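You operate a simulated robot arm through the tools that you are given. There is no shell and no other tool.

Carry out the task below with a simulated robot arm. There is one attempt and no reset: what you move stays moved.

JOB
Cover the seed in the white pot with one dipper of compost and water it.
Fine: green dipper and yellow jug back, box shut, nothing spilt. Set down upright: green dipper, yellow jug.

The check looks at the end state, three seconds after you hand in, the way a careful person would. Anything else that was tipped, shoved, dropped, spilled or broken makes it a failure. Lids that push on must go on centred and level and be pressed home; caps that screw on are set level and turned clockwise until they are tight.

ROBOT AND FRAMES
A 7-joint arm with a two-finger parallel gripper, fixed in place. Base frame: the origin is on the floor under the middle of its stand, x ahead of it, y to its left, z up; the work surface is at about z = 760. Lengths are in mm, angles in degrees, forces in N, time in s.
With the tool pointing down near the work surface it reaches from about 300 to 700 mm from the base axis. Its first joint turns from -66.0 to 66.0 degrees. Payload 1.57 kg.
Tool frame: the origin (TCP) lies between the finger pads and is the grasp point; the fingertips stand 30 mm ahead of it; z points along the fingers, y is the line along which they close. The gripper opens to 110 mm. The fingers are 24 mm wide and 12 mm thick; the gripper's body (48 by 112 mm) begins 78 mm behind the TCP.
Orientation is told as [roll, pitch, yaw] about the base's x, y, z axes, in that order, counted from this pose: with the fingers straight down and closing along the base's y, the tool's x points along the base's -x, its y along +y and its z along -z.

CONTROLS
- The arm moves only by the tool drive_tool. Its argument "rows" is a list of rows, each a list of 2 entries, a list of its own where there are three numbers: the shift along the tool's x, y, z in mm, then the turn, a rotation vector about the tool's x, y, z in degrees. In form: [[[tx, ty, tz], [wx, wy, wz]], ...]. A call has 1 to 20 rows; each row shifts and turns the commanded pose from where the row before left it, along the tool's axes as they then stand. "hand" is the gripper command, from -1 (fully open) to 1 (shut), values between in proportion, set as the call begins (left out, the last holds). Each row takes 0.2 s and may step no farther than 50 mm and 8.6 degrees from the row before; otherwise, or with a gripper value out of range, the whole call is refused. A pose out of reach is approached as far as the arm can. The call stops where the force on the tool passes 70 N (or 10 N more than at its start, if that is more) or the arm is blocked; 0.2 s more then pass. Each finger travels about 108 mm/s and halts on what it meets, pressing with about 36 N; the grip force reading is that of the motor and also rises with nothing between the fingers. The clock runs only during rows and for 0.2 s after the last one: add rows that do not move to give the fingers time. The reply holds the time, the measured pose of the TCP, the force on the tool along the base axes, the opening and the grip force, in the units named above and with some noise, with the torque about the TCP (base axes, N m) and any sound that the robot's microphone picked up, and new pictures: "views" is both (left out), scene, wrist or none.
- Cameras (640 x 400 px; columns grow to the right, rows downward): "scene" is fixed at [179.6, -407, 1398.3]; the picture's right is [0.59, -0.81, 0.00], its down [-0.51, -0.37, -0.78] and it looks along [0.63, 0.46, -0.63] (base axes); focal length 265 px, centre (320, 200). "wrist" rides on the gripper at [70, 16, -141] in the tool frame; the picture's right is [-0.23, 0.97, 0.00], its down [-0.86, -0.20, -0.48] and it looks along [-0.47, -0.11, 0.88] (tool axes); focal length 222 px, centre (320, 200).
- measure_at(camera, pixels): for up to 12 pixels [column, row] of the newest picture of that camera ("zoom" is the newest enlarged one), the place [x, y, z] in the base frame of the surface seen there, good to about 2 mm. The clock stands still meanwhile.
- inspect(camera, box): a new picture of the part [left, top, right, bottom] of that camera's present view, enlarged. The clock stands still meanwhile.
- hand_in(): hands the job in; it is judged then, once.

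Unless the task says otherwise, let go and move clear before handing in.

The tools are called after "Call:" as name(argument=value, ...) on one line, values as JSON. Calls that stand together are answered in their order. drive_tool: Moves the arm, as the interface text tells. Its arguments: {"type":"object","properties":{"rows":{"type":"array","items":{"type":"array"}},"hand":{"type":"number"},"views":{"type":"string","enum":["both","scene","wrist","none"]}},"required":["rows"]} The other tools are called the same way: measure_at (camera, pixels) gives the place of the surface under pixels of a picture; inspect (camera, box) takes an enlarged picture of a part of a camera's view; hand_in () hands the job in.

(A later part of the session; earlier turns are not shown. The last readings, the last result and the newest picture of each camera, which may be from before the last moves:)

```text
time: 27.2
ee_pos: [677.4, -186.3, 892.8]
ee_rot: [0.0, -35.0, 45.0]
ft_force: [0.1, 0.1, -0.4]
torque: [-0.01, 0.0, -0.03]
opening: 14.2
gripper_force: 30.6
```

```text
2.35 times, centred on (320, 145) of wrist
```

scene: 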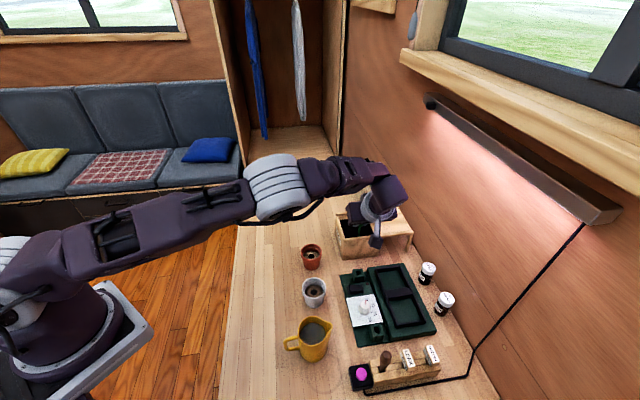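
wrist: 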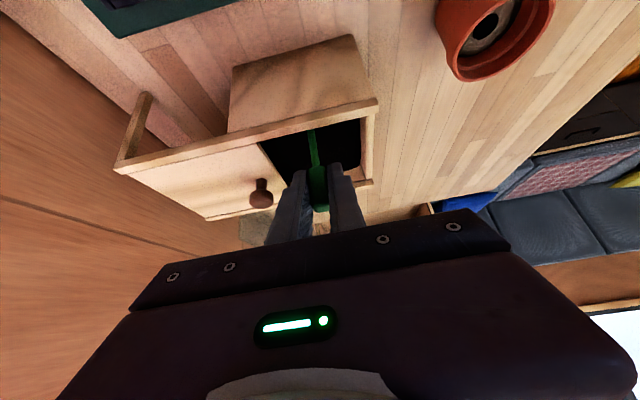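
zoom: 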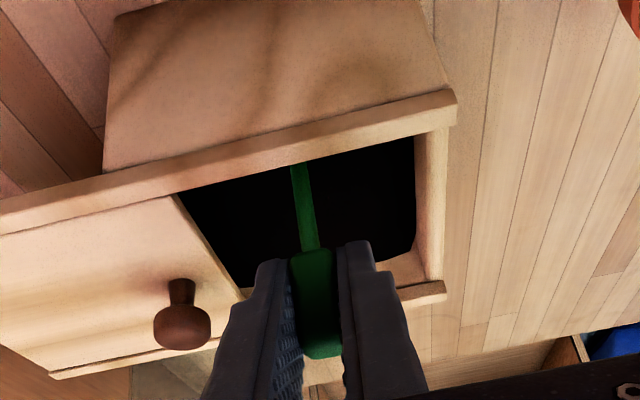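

The cup is fully beneath the compost surface with only the stem showing. I'll lift it slowly, upright.

Call:
drive_tool(rows=[[[-2.87, 0, -4.1], [0, 0, 0]], [[-2.87, 0, -4.1], [0, 0, 0]], [[-5.74, 0, -8.19], [0, 0, 0]], [[-5.74, 0, -8.19], [0, 0, 0]], [[-5.74, 0, -8.19], [0, 0, 0]], [[-5.74, 0, -8.19], [0, 0, 0]], [[-5.74, 0, -8.19], [0, 0, 0]], [[0, 0, 0], [0, 0, 0]], [[0, 0, 0], [0, 0, 0]]])

Call:
inspect(camera="wrist", box=[230, 60, 410, 230])

Call:
inspect(camera="scene", box=[310, 160, 430, 260])

```text
time: 29.2
ee_pos: [678.0, -185.1, 953.5]
ee_rot: [0.0, -35.0, 45.1]
ft_force: [-0.4, 0.9, -0.1]
torque: [-0.02, 0.01, 0.02]
opening: 14.1
gripper_force: 30.3
```

scene: 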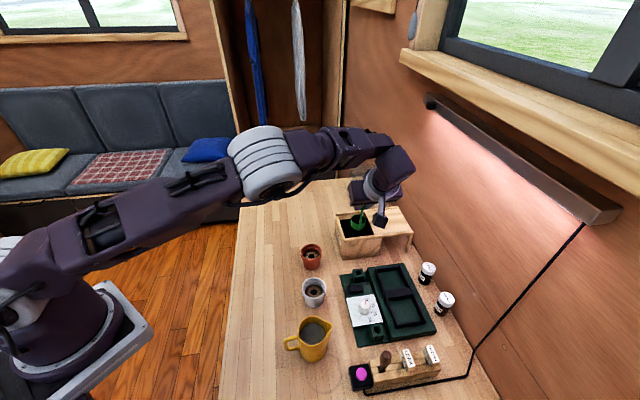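
wrist: 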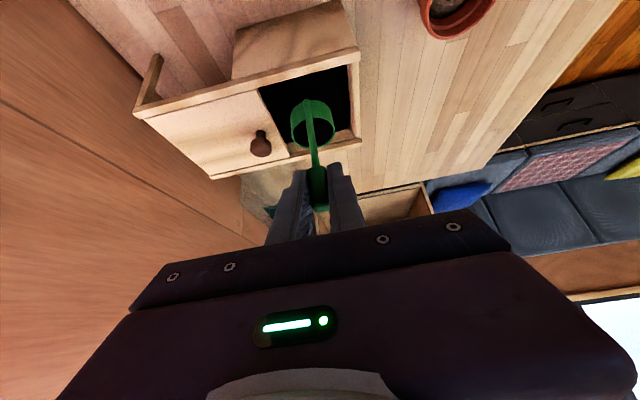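

```text
2.35 times, centred on (320, 145) of wrist
```

zoom: 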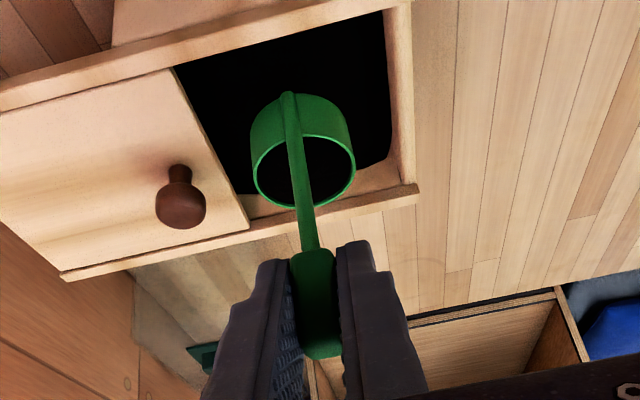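

```text
4.00 times, centred on (370, 210) of scene
```

zoom: 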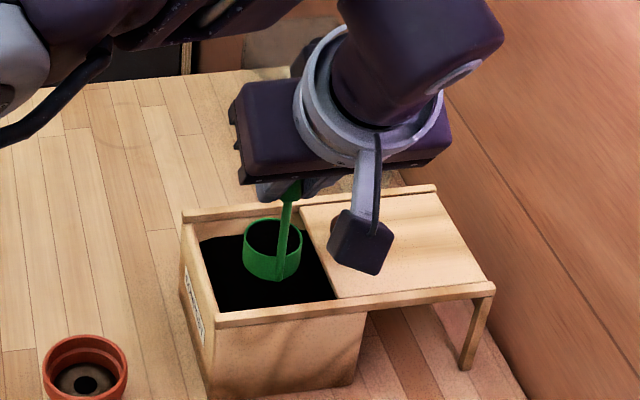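

The cup is now filled with dark compost (scene zoom (270,236)). I'll check its fill level by measuring inside and at the rim.

Call:
measure_at(camera="zoom", pixels=[[265, 240], [272, 250], [262, 230], [285, 245], [245, 235], [300, 240], [270, 262], [220, 260]])

```text
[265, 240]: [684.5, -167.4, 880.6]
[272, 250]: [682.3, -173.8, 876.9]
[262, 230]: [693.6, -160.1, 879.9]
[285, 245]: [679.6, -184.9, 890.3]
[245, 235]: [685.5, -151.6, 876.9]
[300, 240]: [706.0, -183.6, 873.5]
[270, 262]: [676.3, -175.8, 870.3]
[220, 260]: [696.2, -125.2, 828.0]
```

The cup is full to about the rim (surface 877–880 vs rim ≈877). I'll raise it and carry it gently, upright, towards the white pot.

Call:
drive_tool(rows=[[[-5.74, 0, -8.19], [0, 0, 0]], [[-5.74, 0, -8.19], [0, 0, 0]], [[-5.74, 0, -8.19], [0, 0, 0]], [[6.8, 5.7, -4.8], [0, 0, 0]], [[13.7, 11.45, -9.57], [0, 0, 0]], [[13.7, 11.45, -9.57], [0, 0, 0]], [[13.7, 11.45, -9.57], [0, 0, 0]], [[13.7, 11.45, -9.57], [0, 0, 0]], [[13.7, 11.45, -9.57], [0, 0, 0]], [[13.7, 11.45, -9.57], [0, 0, 0]], [[13.7, 11.45, -9.57], [0, 0, 0]], [[13.7, 11.45, -9.57], [0, 0, 0]], [[13.7, 11.45, -9.57], [0, 0, 0]], [[6.8, 5.7, -4.8], [0, 0, 0]], [[0, 0, 0], [0, 0, 0]]])

Call:
inspect(camera="scene", box=[250, 200, 410, 340])

```text
time: 32.4
ee_pos: [479.9, -223.8, 984.1]
ee_rot: [0.0, -35.1, 45.1]
ft_force: [-0.3, 0.4, -0.4]
torque: [0.0, 0.03, -0.02]
opening: 14.4
gripper_force: 30.9
```

scene: 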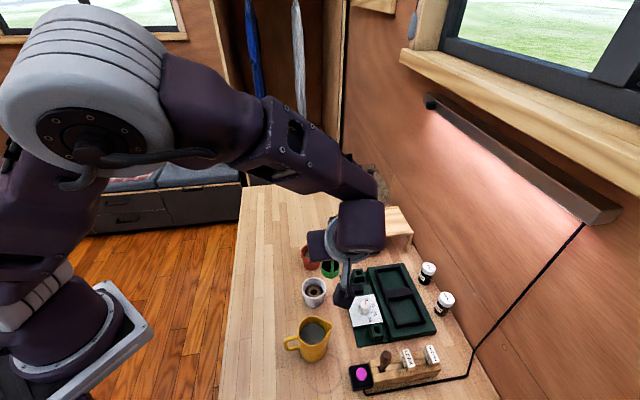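
wrist: 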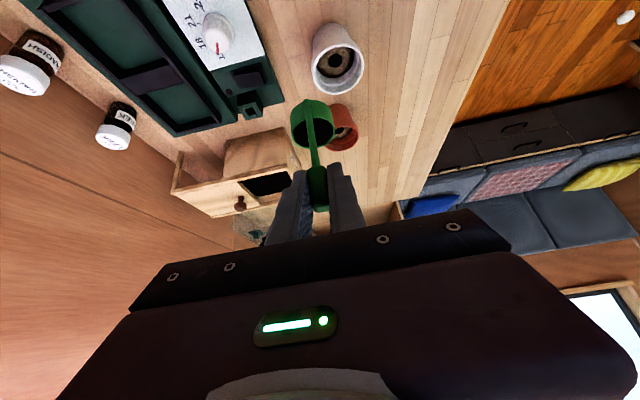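

```text
2.86 times, centred on (330, 270) of scene
```

zoom: 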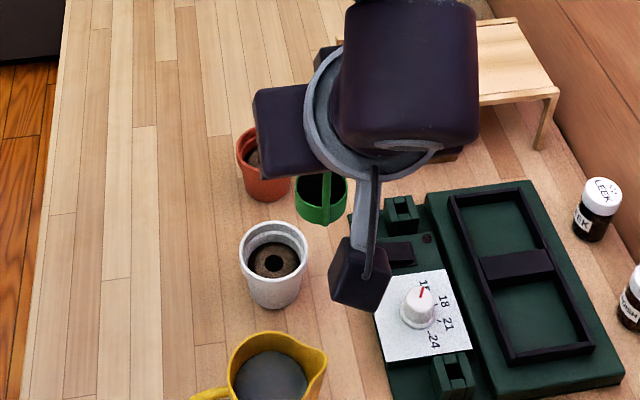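

The cup remains full and nothing has dropped. I'll yaw about the vertical from 45 to 100 so the pouring direction points to the clear left side.

Call:
drive_tool(rows=[[[0, 0, 0], [-2.26, 0, -3.22]], [[0, 0, 0], [-4.51, 0, -6.44]], [[0, 0, 0], [-4.51, 0, -6.44]], [[0, 0, 0], [-4.51, 0, -6.44]], [[0, 0, 0], [-4.51, 0, -6.44]], [[0, 0, 0], [-4.51, 0, -6.44]], [[0, 0, 0], [-4.51, 0, -6.44]], [[0, 0, 0], [-2.26, 0, -3.22]], [[0, 0, 0], [0, 0, 0]]])

Call:
inspect(camera="wrist", box=[230, 60, 410, 230])

```text
time: 34.4
ee_pos: [478.0, -224.9, 983.2]
ee_rot: [0.0, -35.0, 100.2]
ft_force: [0.5, 0.0, -1.5]
torque: [0.01, 0.0, 0.02]
opening: 14.5
gripper_force: 31.1
```

scene: 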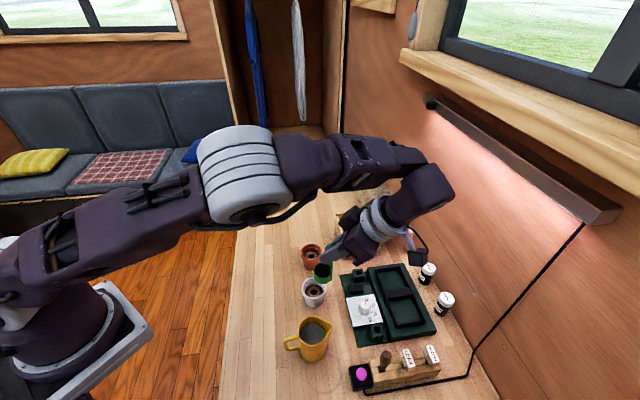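
wrist: 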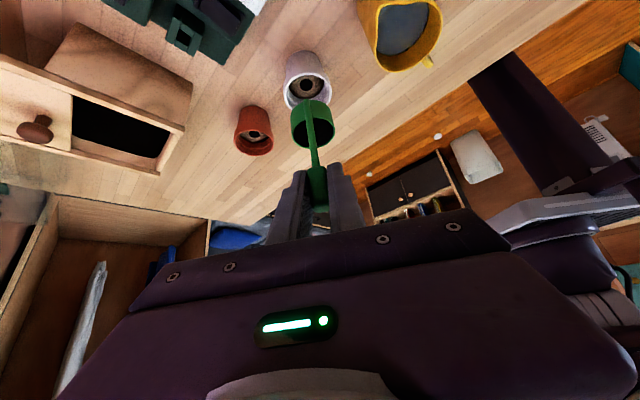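

```text
2.35 times, centred on (320, 145) of wrist
```

zoom: 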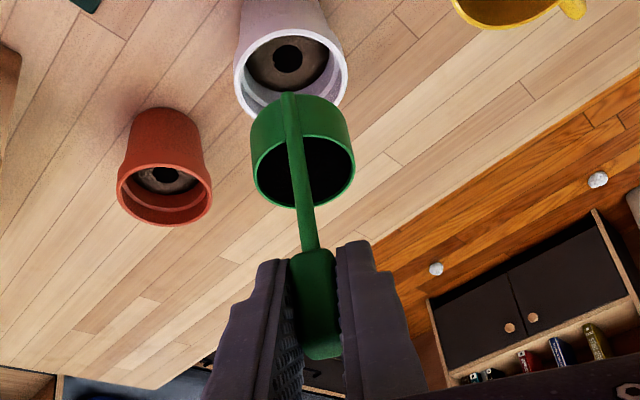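

The dipper is at yaw 100, next to the white pot and still full. I'll re-measure the white pot's rim from the scene view for exact centring.

Call:
inspect(camera="scene", box=[290, 260, 346, 316])

```text
7.14 times, centred on (318, 288) of scene
```

zoom: 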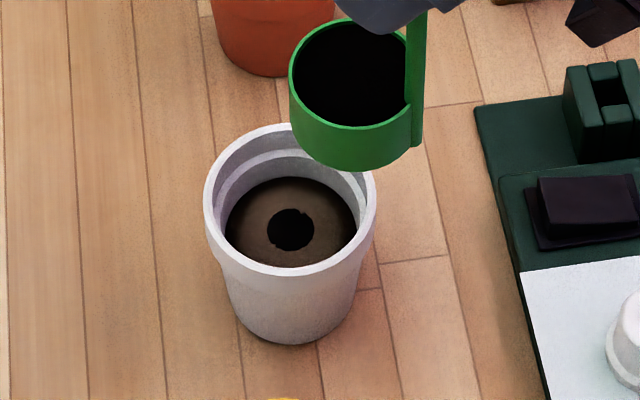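

Call:
measure_at(camera="zoom", pixels=[[207, 205], [373, 215], [300, 270], [235, 142], [290, 127], [365, 250], [225, 250], [290, 230], [250, 220], [330, 240], [290, 190], [210, 230]])

Call:
measure_at(camera="zoom", pixels=[[350, 70], [320, 100], [380, 110], [294, 70], [345, 125], [400, 110], [330, 30]])

```text
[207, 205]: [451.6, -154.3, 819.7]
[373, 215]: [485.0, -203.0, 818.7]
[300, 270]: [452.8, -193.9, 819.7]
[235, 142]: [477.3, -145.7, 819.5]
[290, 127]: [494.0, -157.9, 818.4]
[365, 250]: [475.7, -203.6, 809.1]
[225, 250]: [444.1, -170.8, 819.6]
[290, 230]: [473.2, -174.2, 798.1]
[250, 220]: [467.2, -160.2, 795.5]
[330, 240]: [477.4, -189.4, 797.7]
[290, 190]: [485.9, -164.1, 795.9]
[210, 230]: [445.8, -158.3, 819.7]
```

```text
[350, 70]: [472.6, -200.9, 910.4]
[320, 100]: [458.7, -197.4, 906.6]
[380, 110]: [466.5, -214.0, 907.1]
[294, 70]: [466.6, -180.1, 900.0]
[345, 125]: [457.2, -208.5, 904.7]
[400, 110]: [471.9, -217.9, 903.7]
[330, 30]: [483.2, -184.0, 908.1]
```

The white pot's centre is about (472,-174.5), rim z 819, soil 796–798 with the seed hole in the middle. I'll lower and begin the tilt (to 30°) keeping the far lip over the pot.

Call:
drive_tool(rows=[[[7.6, -0.6, 11.9], [0, 0, 0]], [[7.6, -0.6, 11.9], [0, 0, 0]], [[7.6, -0.5, 11.9], [0, 0, 0]], [[-9.2, 0, 5.9], [0, 7.5, 0]], [[-9.9, 0, 4.6], [0, 7.5, 0]], [[0, 0, 0], [0, 0, 0]]])

Call:
inspect(camera="scene", box=[280, 240, 360, 310])

```text
time: 35.8
ee_pos: [477.0, -199.7, 941.4]
ee_rot: [0.0, -20.1, 100.0]
ft_force: [-0.5, 0.6, -0.6]
torque: [-0.01, -0.04, 0.0]
opening: 14.3
gripper_force: 30.8
```

scene: 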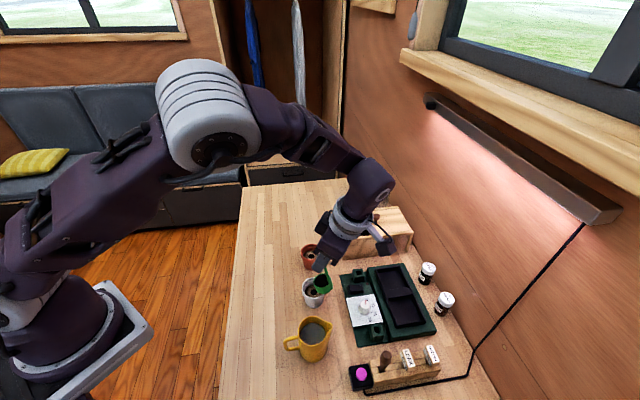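
wrist: 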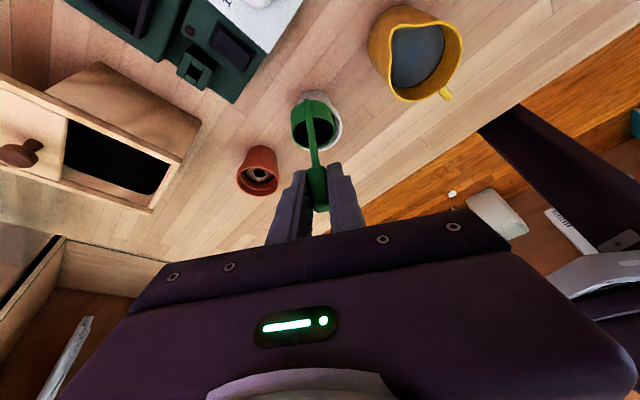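

```text
5.71 times, centred on (320, 275) of scene
```

zoom: 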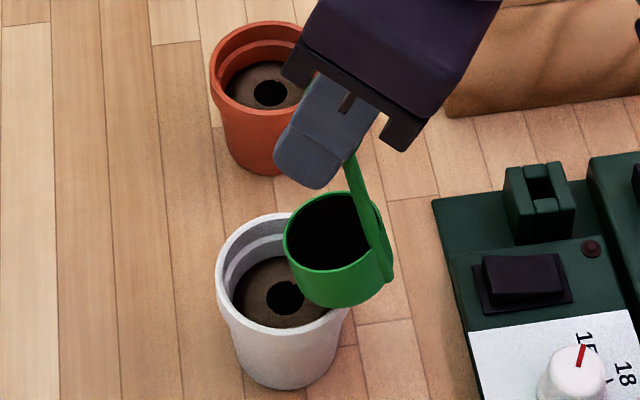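

The tilt is at 15° and the lip (zoom (288,245)) is over the pot. I'll check the lip's actual position before continuing.

Call:
measure_at(camera="zoom", pixels=[[287, 240], [292, 260], [300, 215], [330, 245], [345, 225], [335, 195]])

```text
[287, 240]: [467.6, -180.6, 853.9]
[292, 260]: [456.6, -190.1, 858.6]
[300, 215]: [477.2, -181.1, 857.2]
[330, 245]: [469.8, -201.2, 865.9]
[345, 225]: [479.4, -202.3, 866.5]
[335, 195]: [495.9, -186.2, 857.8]
```

The far lip is at about (470,-181,856), right over the pot interior. I'll continue tilting to 45°.

Call:
drive_tool(rows=[[[-10.4, 0, 3.3], [0, 7.5, 0]], [[-10.7, 0, 1.9], [0, 7.5, 0]], [[-10.06, 0, 7.26], [0, 7.5, 0]], [[-10.92, 0, 5.88], [0, 7.5, 0]], [[0, 0, 0], [0, 0, 0]]])

Call:
inspect(camera="scene", box=[280, 240, 360, 310])

```text
time: 37.0
ee_pos: [468.9, -156.3, 929.6]
ee_rot: [0.0, 10.2, 100.1]
ft_force: [0.0, -0.1, -0.3]
torque: [0.06, 0.01, -0.02]
opening: 14.5
gripper_force: 30.7
```

scene: 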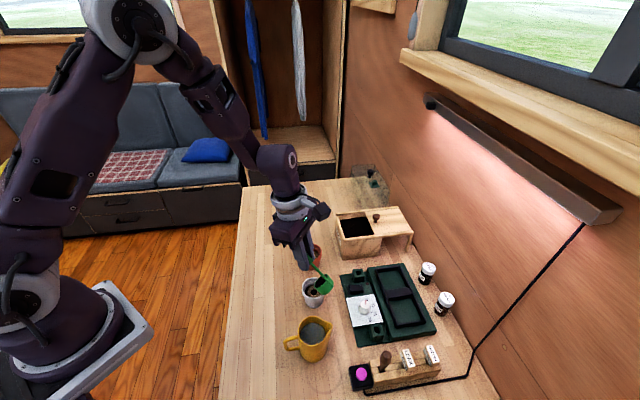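
wrist: 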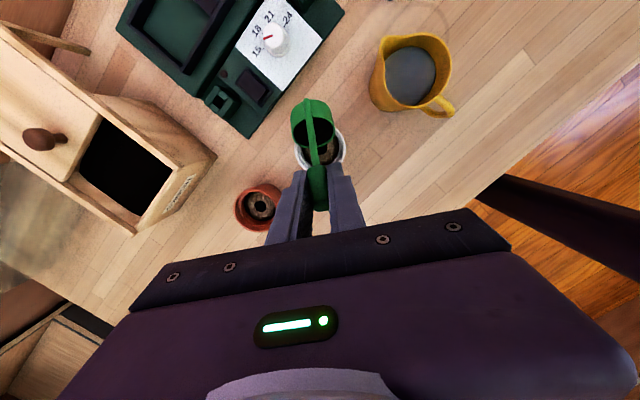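

```text
5.71 times, centred on (320, 275) of scene
```

zoom: 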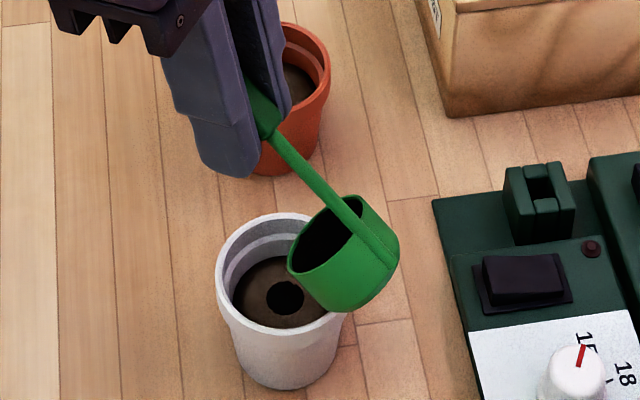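

At 45° tilt the compost is still inside the cup and the seed hole is still open. I'll continue to 60–75° with the lip held over the pot.

Call:
drive_tool(rows=[[[-11.6, 0, 4.4], [0, 7.5, 0]], [[-12.07, 0, 2.85], [0, 7.5, 0]], [[0, 0, 0], [0, 0, 0]], [[0, 0, 0], [0, 0, 0]]])

Call:
inspect(camera="scene", box=[280, 240, 360, 310])

Call:
inspect(camera="wrist", box=[260, 80, 390, 220])

```text
time: 38.0
ee_pos: [465.5, -137.7, 917.1]
ee_rot: [-0.1, 25.0, 100.0]
ft_force: [-0.1, -0.3, 0.2]
torque: [0.04, 0.02, 0.02]
opening: 14.6
gripper_force: 31.1
```

scene: 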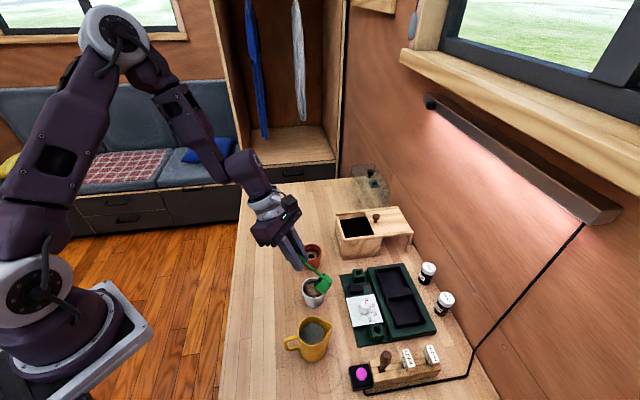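
wrist: 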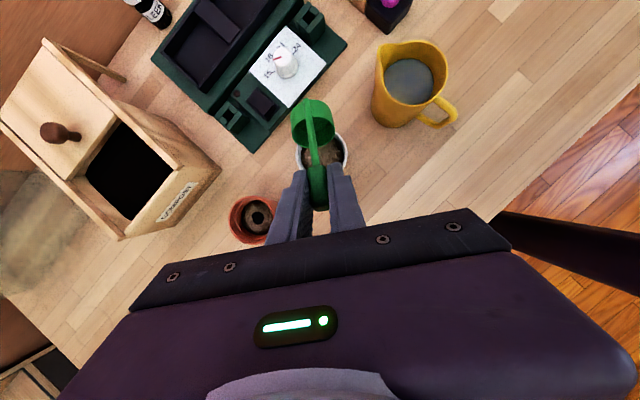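

```text
5.71 times, centred on (320, 275) of scene
```

zoom: 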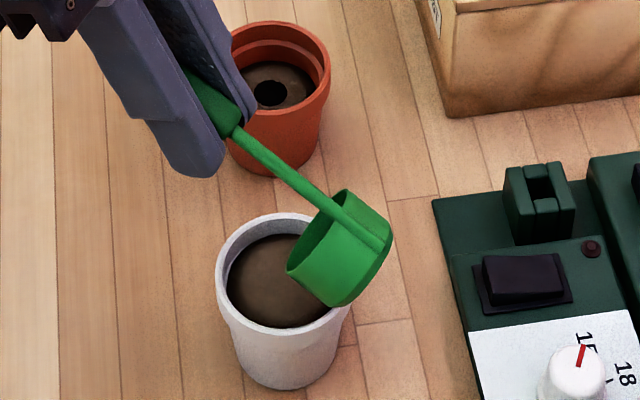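

```text
2.86 times, centred on (325, 150) of wrist
```

zoom: 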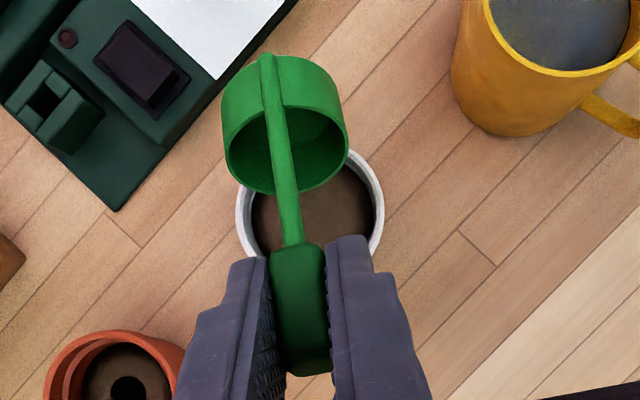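

The compost has dropped into the white pot and covers the seed (scene zoom (280,285)); the cup interior is clean green and the table is clear. I'll lift away, turn the dipper upright and yaw back to 40.

Call:
drive_tool(rows=[[[9.5, 0, -20.4], [0, 0, 0]], [[9.5, 0, -20.4], [0, 0, 0]], [[0, 0, 0], [0, -7.5, 0]], [[0, 0, 0], [0, -7.5, 0]], [[0, 0, 0], [0, -7.5, 0]], [[0, 0, 0], [0, -7.5, 0]], [[0, 0, 0], [0, -7.5, 0]], [[0, 0, 0], [0, -7.5, 0]], [[0, 0, 0], [0, -7.5, 0]], [[0, 0, 0], [0, -7.5, 0]], [[0, 0, 0], [4.3, 0, 6.14]], [[0, 0, 0], [4.3, 0, 6.14]], [[0, 0, 0], [4.3, 0, 6.14]], [[0, 0, 0], [4.3, 0, 6.14]], [[0, 0, 0], [4.3, 0, 6.14]], [[0, 0, 0], [4.3, 0, 6.14]], [[0, 0, 0], [4.3, 0, 6.14]], [[0, 0, 0], [4.3, 0, 6.14]], [[0, 0, 0], [0, 0, 0]]])

Call:
inspect(camera="scene", box=[280, 230, 360, 320])

```text
time: 42.0
ee_pos: [465.4, -137.8, 962.5]
ee_rot: [0.0, -35.0, 40.0]
ft_force: [0.4, -0.2, -0.3]
torque: [-0.02, 0.01, -0.01]
opening: 14.4
gripper_force: 30.0
```

scene: 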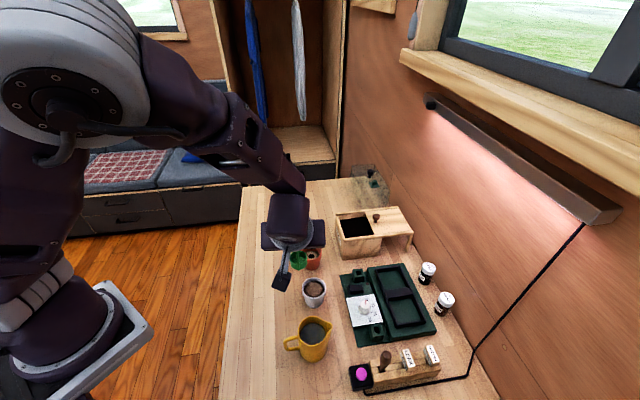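
wrist: 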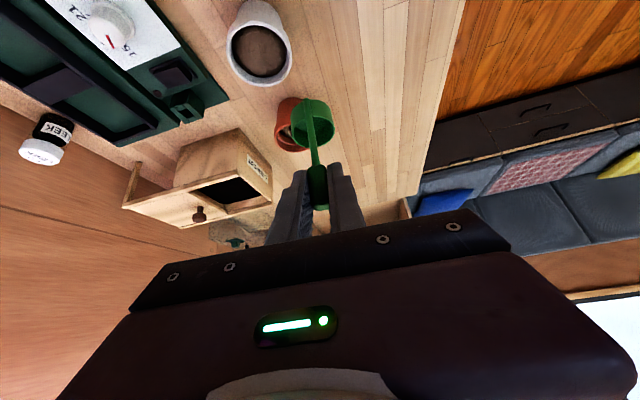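

```text
4.44 times, centred on (320, 275) of scene
```

zoom: 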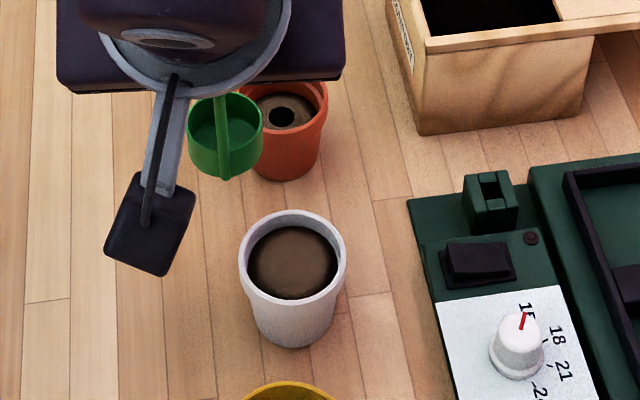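

The seed is covered and the dipper is empty and upright. I'll carry it back above its original place at about (612,-58).

Call:
drive_tool(rows=[[[-22.3, -5.47, 15.65], [0, 0, 0]], [[-22.3, -5.47, 15.65], [0, 0, 0]], [[-22.3, -5.47, 15.65], [0, 0, 0]], [[-22.3, -5.47, 15.65], [0, 0, 0]], [[-22.3, -5.47, 15.65], [0, 0, 0]], [[-22.4, -5.45, 15.65], [0, 0, 0]], [[0, 0, 0], [0, 0, 0]], [[0, 0, 0], [0, 0, 0]]])

Call:
inspect(camera="scene", box=[270, 170, 350, 260])

```text
time: 43.8
ee_pos: [612.1, -56.8, 960.9]
ee_rot: [0.0, -35.0, 40.0]
ft_force: [0.5, 0.4, -0.8]
torque: [-0.01, -0.01, 0.01]
opening: 14.3
gripper_force: 30.0
```

scene: 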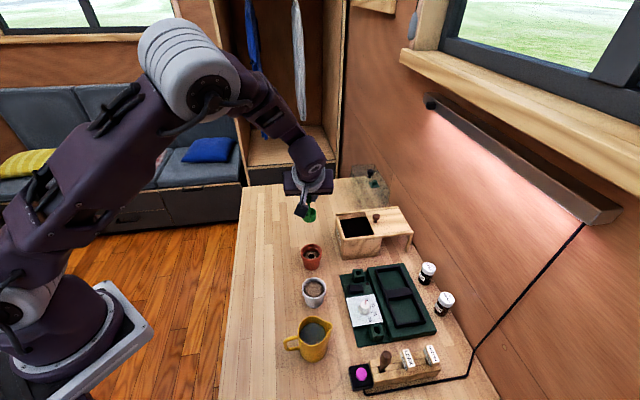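
wrist: 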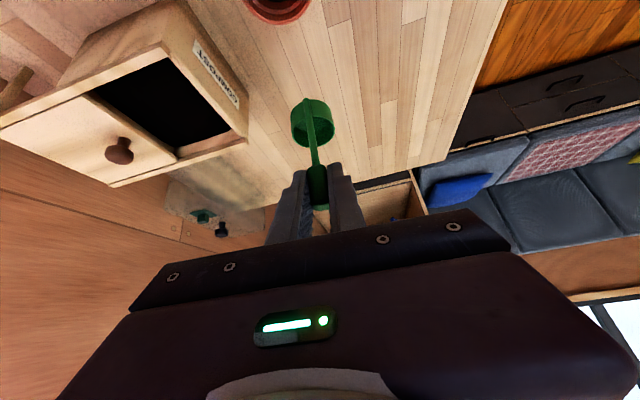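

```text
4.44 times, centred on (310, 215) of scene
```

zoom: 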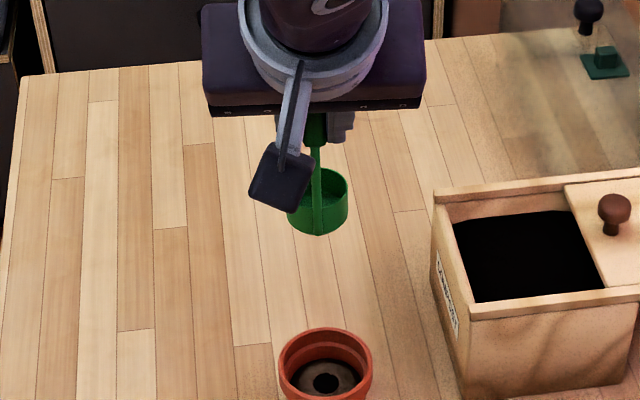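

Directly above the original spot now. I'll lower 90 mm, then ease down in small steps and read the force for table contact.

Call:
drive_tool(rows=[[[12.9, 0, 18.4], [0, 0, 0]], [[12.9, 0, 18.4], [0, 0, 0]], [[12.9, 0, 18.4], [0, 0, 0]], [[12.9, 0, 18.4], [0, 0, 0]], [[1.72, 0, 2.46], [0, 0, 0]], [[1.15, 0, 1.64], [0, 0, 0]], [[0, 0, 0], [0, 0, 0]], [[0, 0, 0], [0, 0, 0]]])

Call:
inspect(camera="wrist", box=[230, 60, 410, 230])

```text
time: 45.6
ee_pos: [612.1, -57.4, 866.9]
ee_rot: [0.1, -35.0, 40.0]
ft_force: [0.1, -0.6, 0.0]
torque: [-0.02, 0.0, 0.01]
opening: 14.4
gripper_force: 30.3
```

scene: 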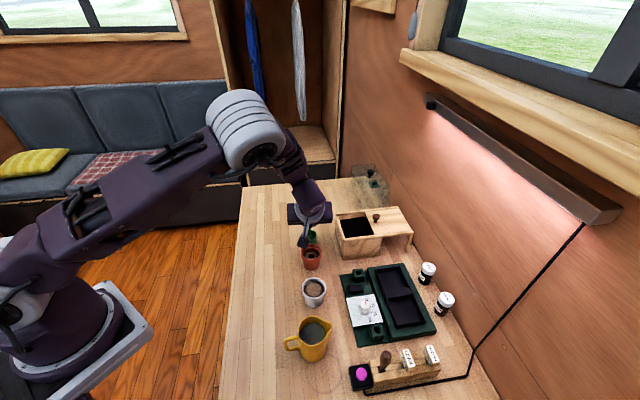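
wrist: 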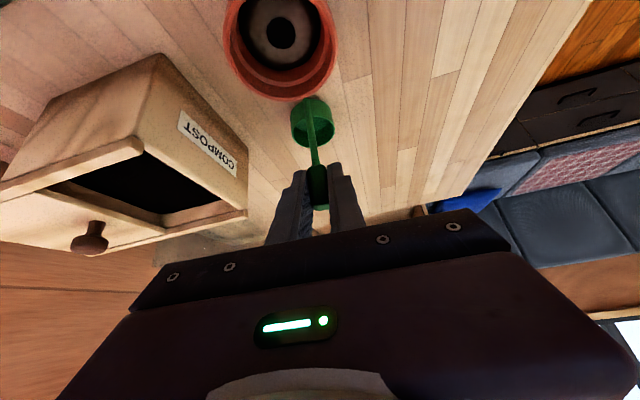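

```text
2.35 times, centred on (320, 145) of wrist
```

zoom: 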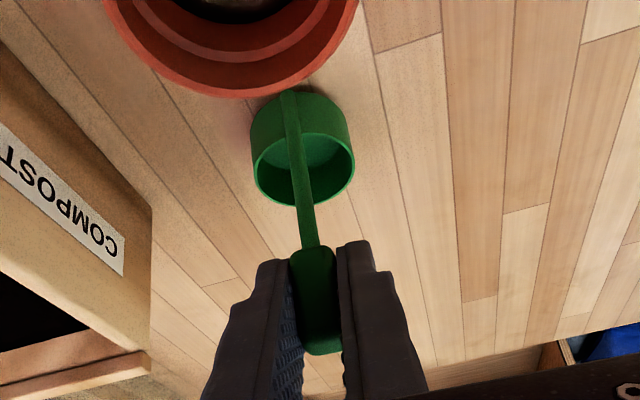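

No contact yet at z≈867. I'll lower 3 mm more in 1 mm steps and check the force.

Call:
drive_tool(rows=[[[0.57, 0, 0.82], [0, 0, 0]], [[0.57, 0, 0.82], [0, 0, 0]], [[0.57, 0, 0.82], [0, 0, 0]], [[0, 0, 0], [0, 0, 0]]], views="none")

```text
time: 46.6
ee_pos: [612.5, -56.8, 865.7]
ee_rot: [-0.1, -34.9, 40.1]
ft_force: [-1.7, 0.2, 4.7]
torque: [0.1, 0.02, 0.04]
opening: 14.2
gripper_force: 30.2
```

Force of about 4.7 N upward shows the cup is on the table. I'll open the fingers part-way and check the dipper stands.

Call:
drive_tool(rows=[[[0, 0, 0], [0, 0, 0]], [[0, 0, 0], [0, 0, 0]], [[0, 0, 0], [0, 0, 0]], [[0, 0, 0], [0, 0, 0]]], hand=0.1)

Call:
inspect(camera="wrist", box=[230, 60, 410, 230])

```text
time: 47.6
ee_pos: [611.4, -56.5, 865.2]
ee_rot: [-0.1, -34.9, 40.1]
ft_force: [0.2, 0.3, -0.7]
torque: [0.02, -0.02, 0.02]
opening: 49.6
gripper_force: 0.1
```

scene: 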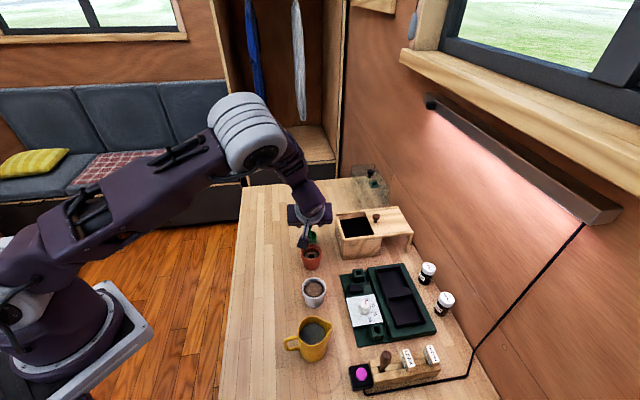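
wrist: 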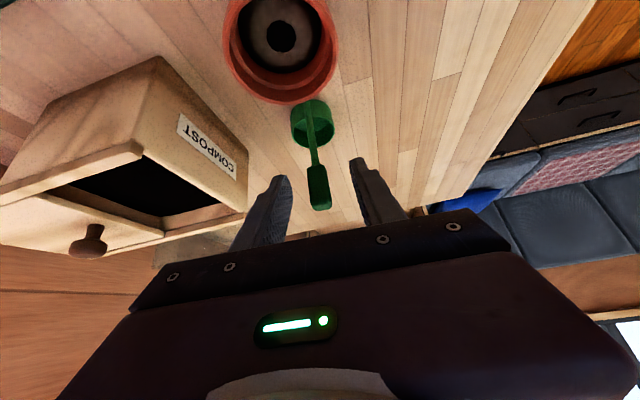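

```text
2.35 times, centred on (320, 145) of wrist
```

zoom: 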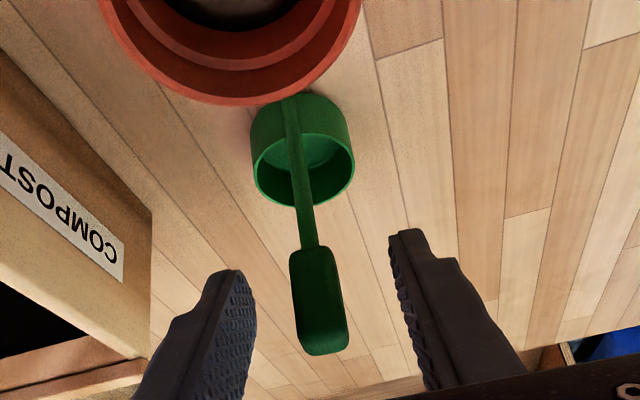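

The dipper stands upright in its place, free of the fingers. I'll retreat along the tool axis, then move above the box for the lid: yaw 25, pitch −45, opening 60 mm, short of the knob.

Call:
drive_tool(rows=[[[0, 0, -15], [0, 0, 0]], [[0, 0, -25], [0, 0, 0]], [[0, 0, -25], [0, 0, 0]], [[0, 0, -25], [0, 0, 0]], [[-17.2, 0, -24.6], [0, 0, 0]], [[-17.2, 0, -24.6], [0, 0, 0]], [[6.9, -34.4, 0], [0, 0, 0]], [[6.9, -34.4, 0], [0, 0, 0]], [[6.9, -34.4, 0], [0, 0, 0]], [[6.9, -34.4, 0], [0, 0, 0]], [[6.9, -34.4, 0], [0, 0, 0]], [[0, 0, 0], [4.3, 0, 6.14]], [[0, 0, 0], [4.3, 0, 6.14]], [[0, 0, 0], [0, -5, 0]], [[0, 0, 0], [0, -5, 0]], [[0, 0, 0], [0, 0, 0]]], hand=-0.1)

Call:
inspect(camera="scene", box=[280, 180, 440, 290])

Call:
inspect(camera="wrist", box=[180, 60, 420, 230])

```text
time: 51.0
ee_pos: [661.0, -239.6, 978.0]
ee_rot: [0.0, -45.2, 25.1]
ft_force: [0.6, 0.4, -0.1]
torque: [-0.01, -0.02, 0.04]
opening: 60.2
gripper_force: 0.2
```

scene: 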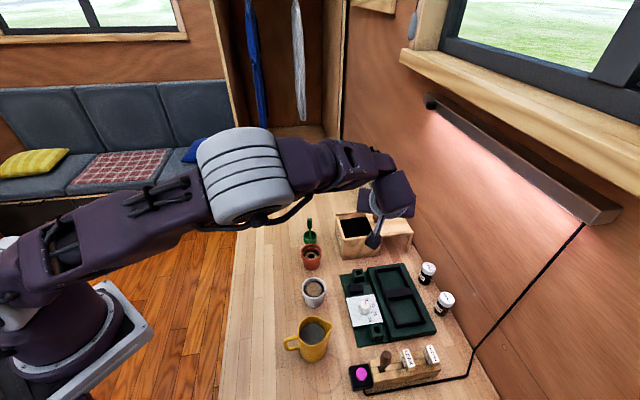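
wrist: 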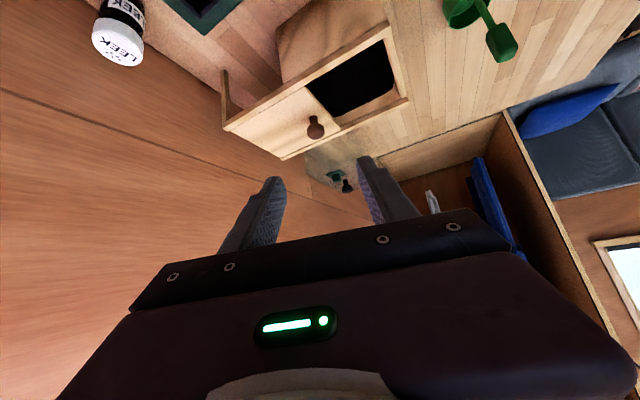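

```text
3.64 times, centred on (360, 235) of scene
```

zoom: 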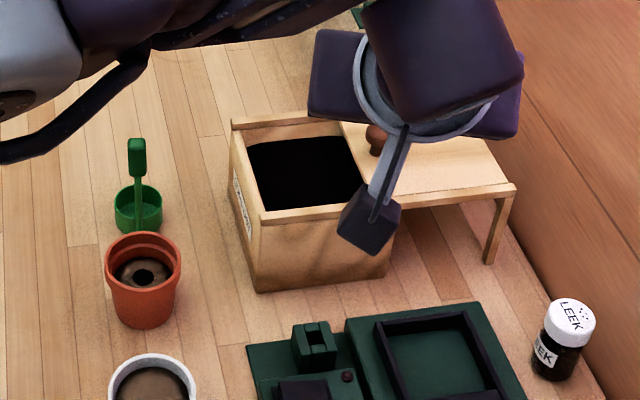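

```text
2.35 times, centred on (300, 145) of wrist
```

zoom: 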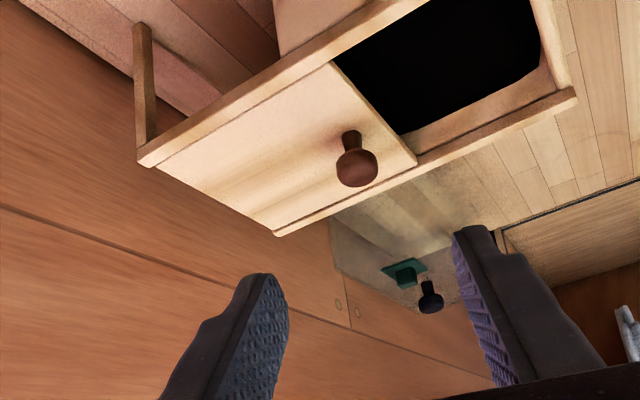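

The dipper is standing well and the knob is at wrist (316,127). I'll measure the knob from this view to refine its location.

Call:
measure_at(camera="zoom", pixels=[[357, 170], [340, 165], [374, 172], [357, 184], [352, 140], [345, 152], [368, 155], [357, 160]])

Call:
measure_at(camera="wrist", pixels=[[333, 176], [347, 186], [310, 165], [340, 145], [365, 205], [345, 155], [306, 90], [341, 127]])

```text
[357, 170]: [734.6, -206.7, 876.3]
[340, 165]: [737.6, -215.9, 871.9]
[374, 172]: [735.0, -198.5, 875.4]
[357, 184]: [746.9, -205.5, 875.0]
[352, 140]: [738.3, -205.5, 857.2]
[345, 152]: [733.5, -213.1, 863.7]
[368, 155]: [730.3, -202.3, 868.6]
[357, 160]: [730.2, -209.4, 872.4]
```

```text
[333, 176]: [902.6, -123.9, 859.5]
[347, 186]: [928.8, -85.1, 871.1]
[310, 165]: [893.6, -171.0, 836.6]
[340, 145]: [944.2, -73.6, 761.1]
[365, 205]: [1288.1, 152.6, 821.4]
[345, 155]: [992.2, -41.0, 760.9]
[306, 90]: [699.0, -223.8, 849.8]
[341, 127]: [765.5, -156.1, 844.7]
```

The knob centre is about (739,-206), top at 876. I'll advance along the 45° tool axis so the fingertips straddle it, stopping 25 mm short to check.

Call:
drive_tool(rows=[[[17.6, -2.6, 16.7], [0, 0, 0]], [[0, 0, 25], [0, 0, 0]], [[0, 0, 25], [0, 0, 0]], [[0, 0, 25], [0, 0, 0]], [[0, 0, 0], [0, 0, 0]]])

Call:
inspect(camera="wrist", box=[180, 60, 420, 230])

Call:
inspect(camera="scene", box=[310, 180, 440, 270])

```text
time: 52.2
ee_pos: [708.9, -219.5, 900.3]
ee_rot: [0.0, -45.0, 25.1]
ft_force: [0.0, 0.4, 0.2]
torque: [0.02, 0.0, -0.03]
opening: 60.6
gripper_force: 0.0
```

scene: 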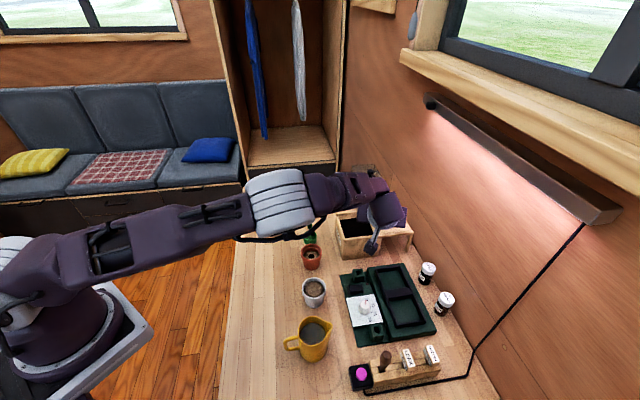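
wrist: 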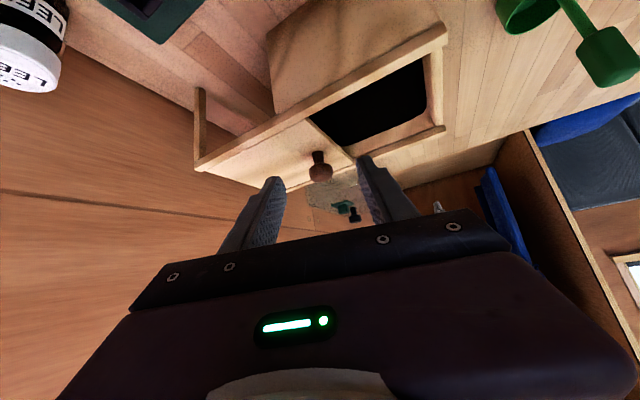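

```text
2.35 times, centred on (300, 145) of wrist
```

zoom: 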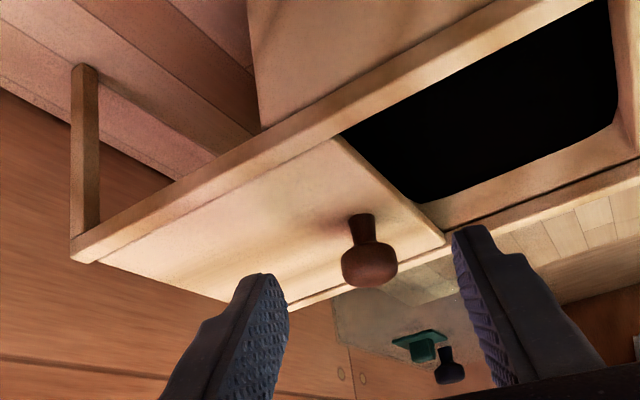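

```text
4.44 times, centred on (375, 225) of scene
```

zoom: 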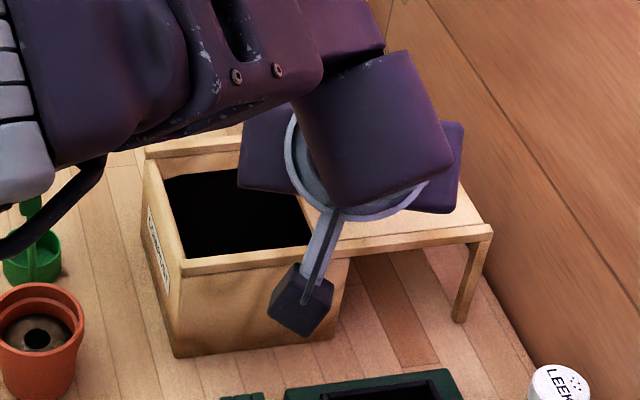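

The fingers straddle the knob nicely, but the forearm's cable appears near the dipper in the scene view ((300,238)). I'll measure its height before going on.

Call:
measure_at(camera="scene", pixels=[[270, 238], [300, 236], [315, 220], [280, 225], [330, 210], [345, 200], [310, 238]])

```text
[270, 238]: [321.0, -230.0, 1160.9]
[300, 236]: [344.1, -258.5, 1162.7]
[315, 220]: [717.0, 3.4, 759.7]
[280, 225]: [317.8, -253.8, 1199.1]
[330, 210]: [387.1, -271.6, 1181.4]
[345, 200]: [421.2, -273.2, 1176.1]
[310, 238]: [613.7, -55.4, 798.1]
```

The forearm is high (z≥1160), so it's clear. I'll advance the last 24 mm and then close on the knob.

Call:
drive_tool(rows=[[[0, -0.5, 12], [0, 0, 0]], [[0, 0, 12], [0, 0, 0]], [[0, 0, 0], [0, 0, 0]]])

Call:
inspect(camera="wrist", box=[200, 100, 420, 240])

```text
time: 53.0
ee_pos: [724.5, -212.9, 882.8]
ee_rot: [0.0, -45.0, 25.0]
ft_force: [0.0, 0.1, 0.0]
torque: [0.02, -0.04, -0.02]
opening: 60.4
gripper_force: 0.1
```

scene: 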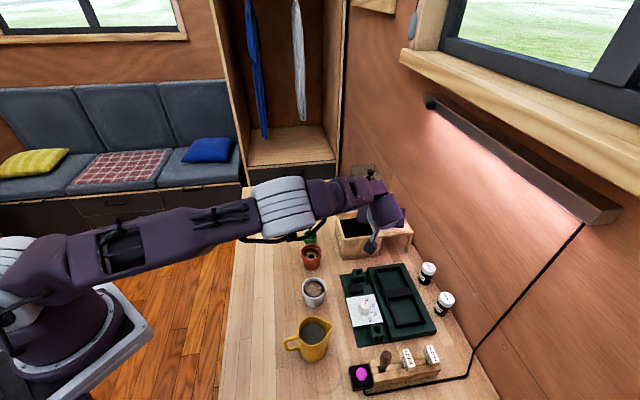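
wrist: 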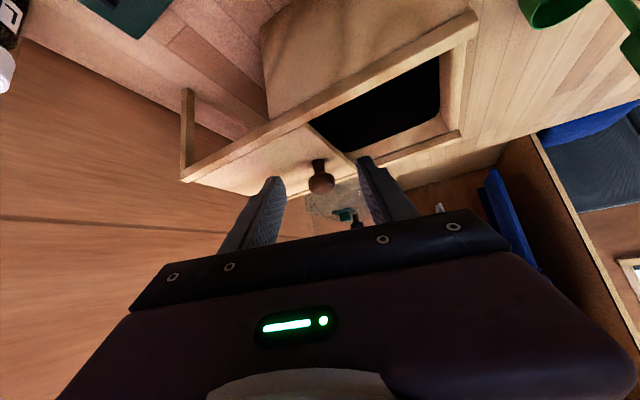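

```text
2.86 times, centred on (310, 170) of wrist
```

zoom: 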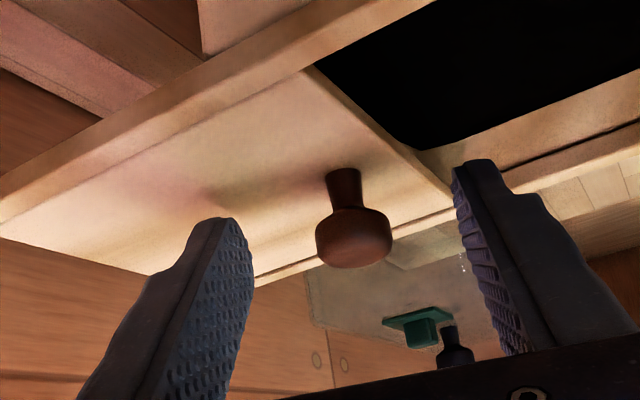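

The knob sits centrally between the fingers. I'll close on it gently and read the opening.

Call:
drive_tool(rows=[[[0, 0, 0], [0, 0, 0]], [[0, 0, 0], [0, 0, 0]], [[0, 0, 0], [0, 0, 0]], [[0, 0, 0], [0, 0, 0]]], hand=1)

Call:
inspect(camera="wrist", box=[200, 100, 420, 240])

```text
time: 54.0
ee_pos: [724.3, -214.0, 882.1]
ee_rot: [0.0, -45.1, 25.1]
ft_force: [0.7, 2.5, -1.0]
torque: [0.0, -0.04, -0.06]
opening: 21.4
gripper_force: 34.6
```

scene: 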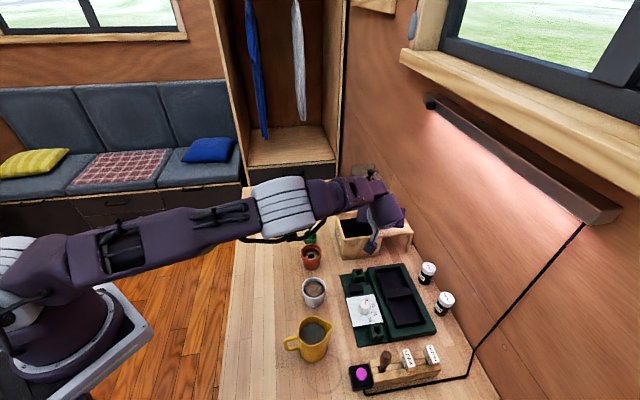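
wrist: 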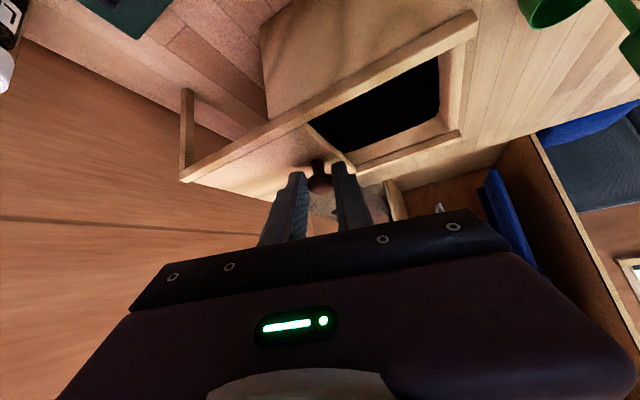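

```text
2.86 times, centred on (310, 170) of wrist
```

zoom: 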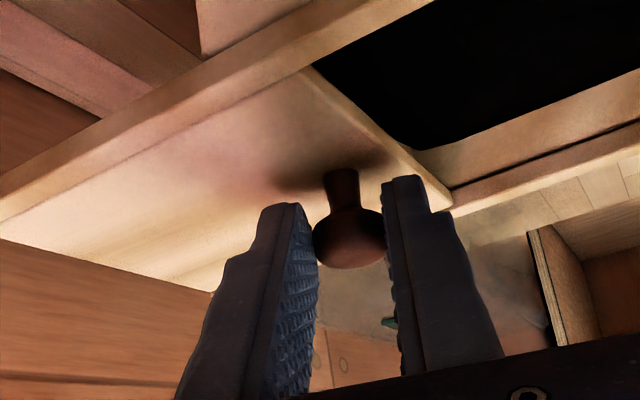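

The knob is held (21.4 mm). I'll slide the lid along the rails towards the label end, 40 mm first, watching the force.

Call:
drive_tool(rows=[[[1.18, 4.7, -1.18], [0, 0, 0]], [[2.36, 9.43, -2.36], [0, 0, 0]], [[2.36, 9.43, -2.36], [0, 0, 0]], [[2.36, 9.43, -2.36], [0, 0, 0]], [[1.18, 4.7, -1.18], [0, 0, 0]], [[0, 0, 0], [0, 0, 0]]])

Call:
inspect(camera="scene", box=[310, 180, 440, 270])

```text
time: 55.4
ee_pos: [697.2, -185.4, 882.9]
ee_rot: [0.1, -44.8, 25.2]
ft_force: [-6.8, -5.6, -9.9]
torque: [-0.27, 0.23, -0.18]
opening: 21.6
gripper_force: 34.8
```

scene: 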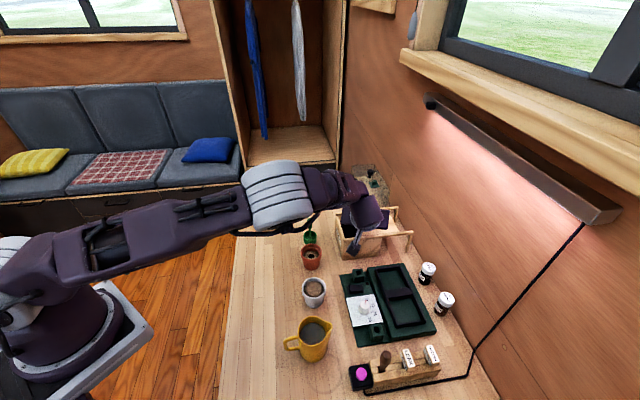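
wrist: 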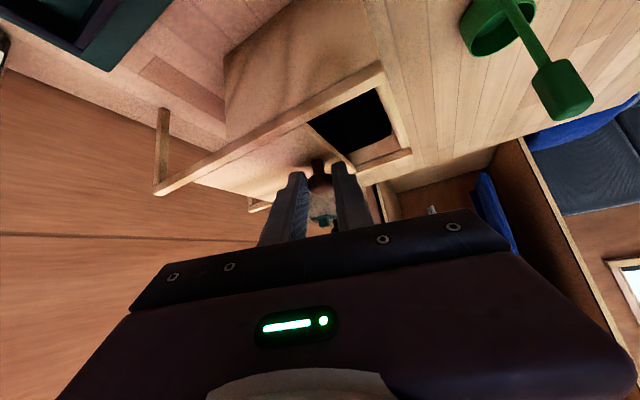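

```text
4.44 times, centred on (375, 225) of scene
```

zoom: 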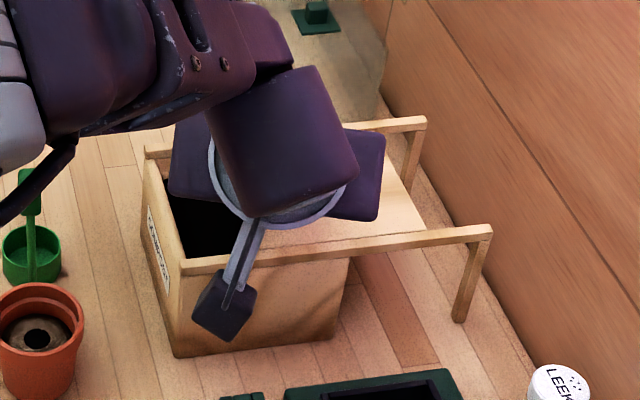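

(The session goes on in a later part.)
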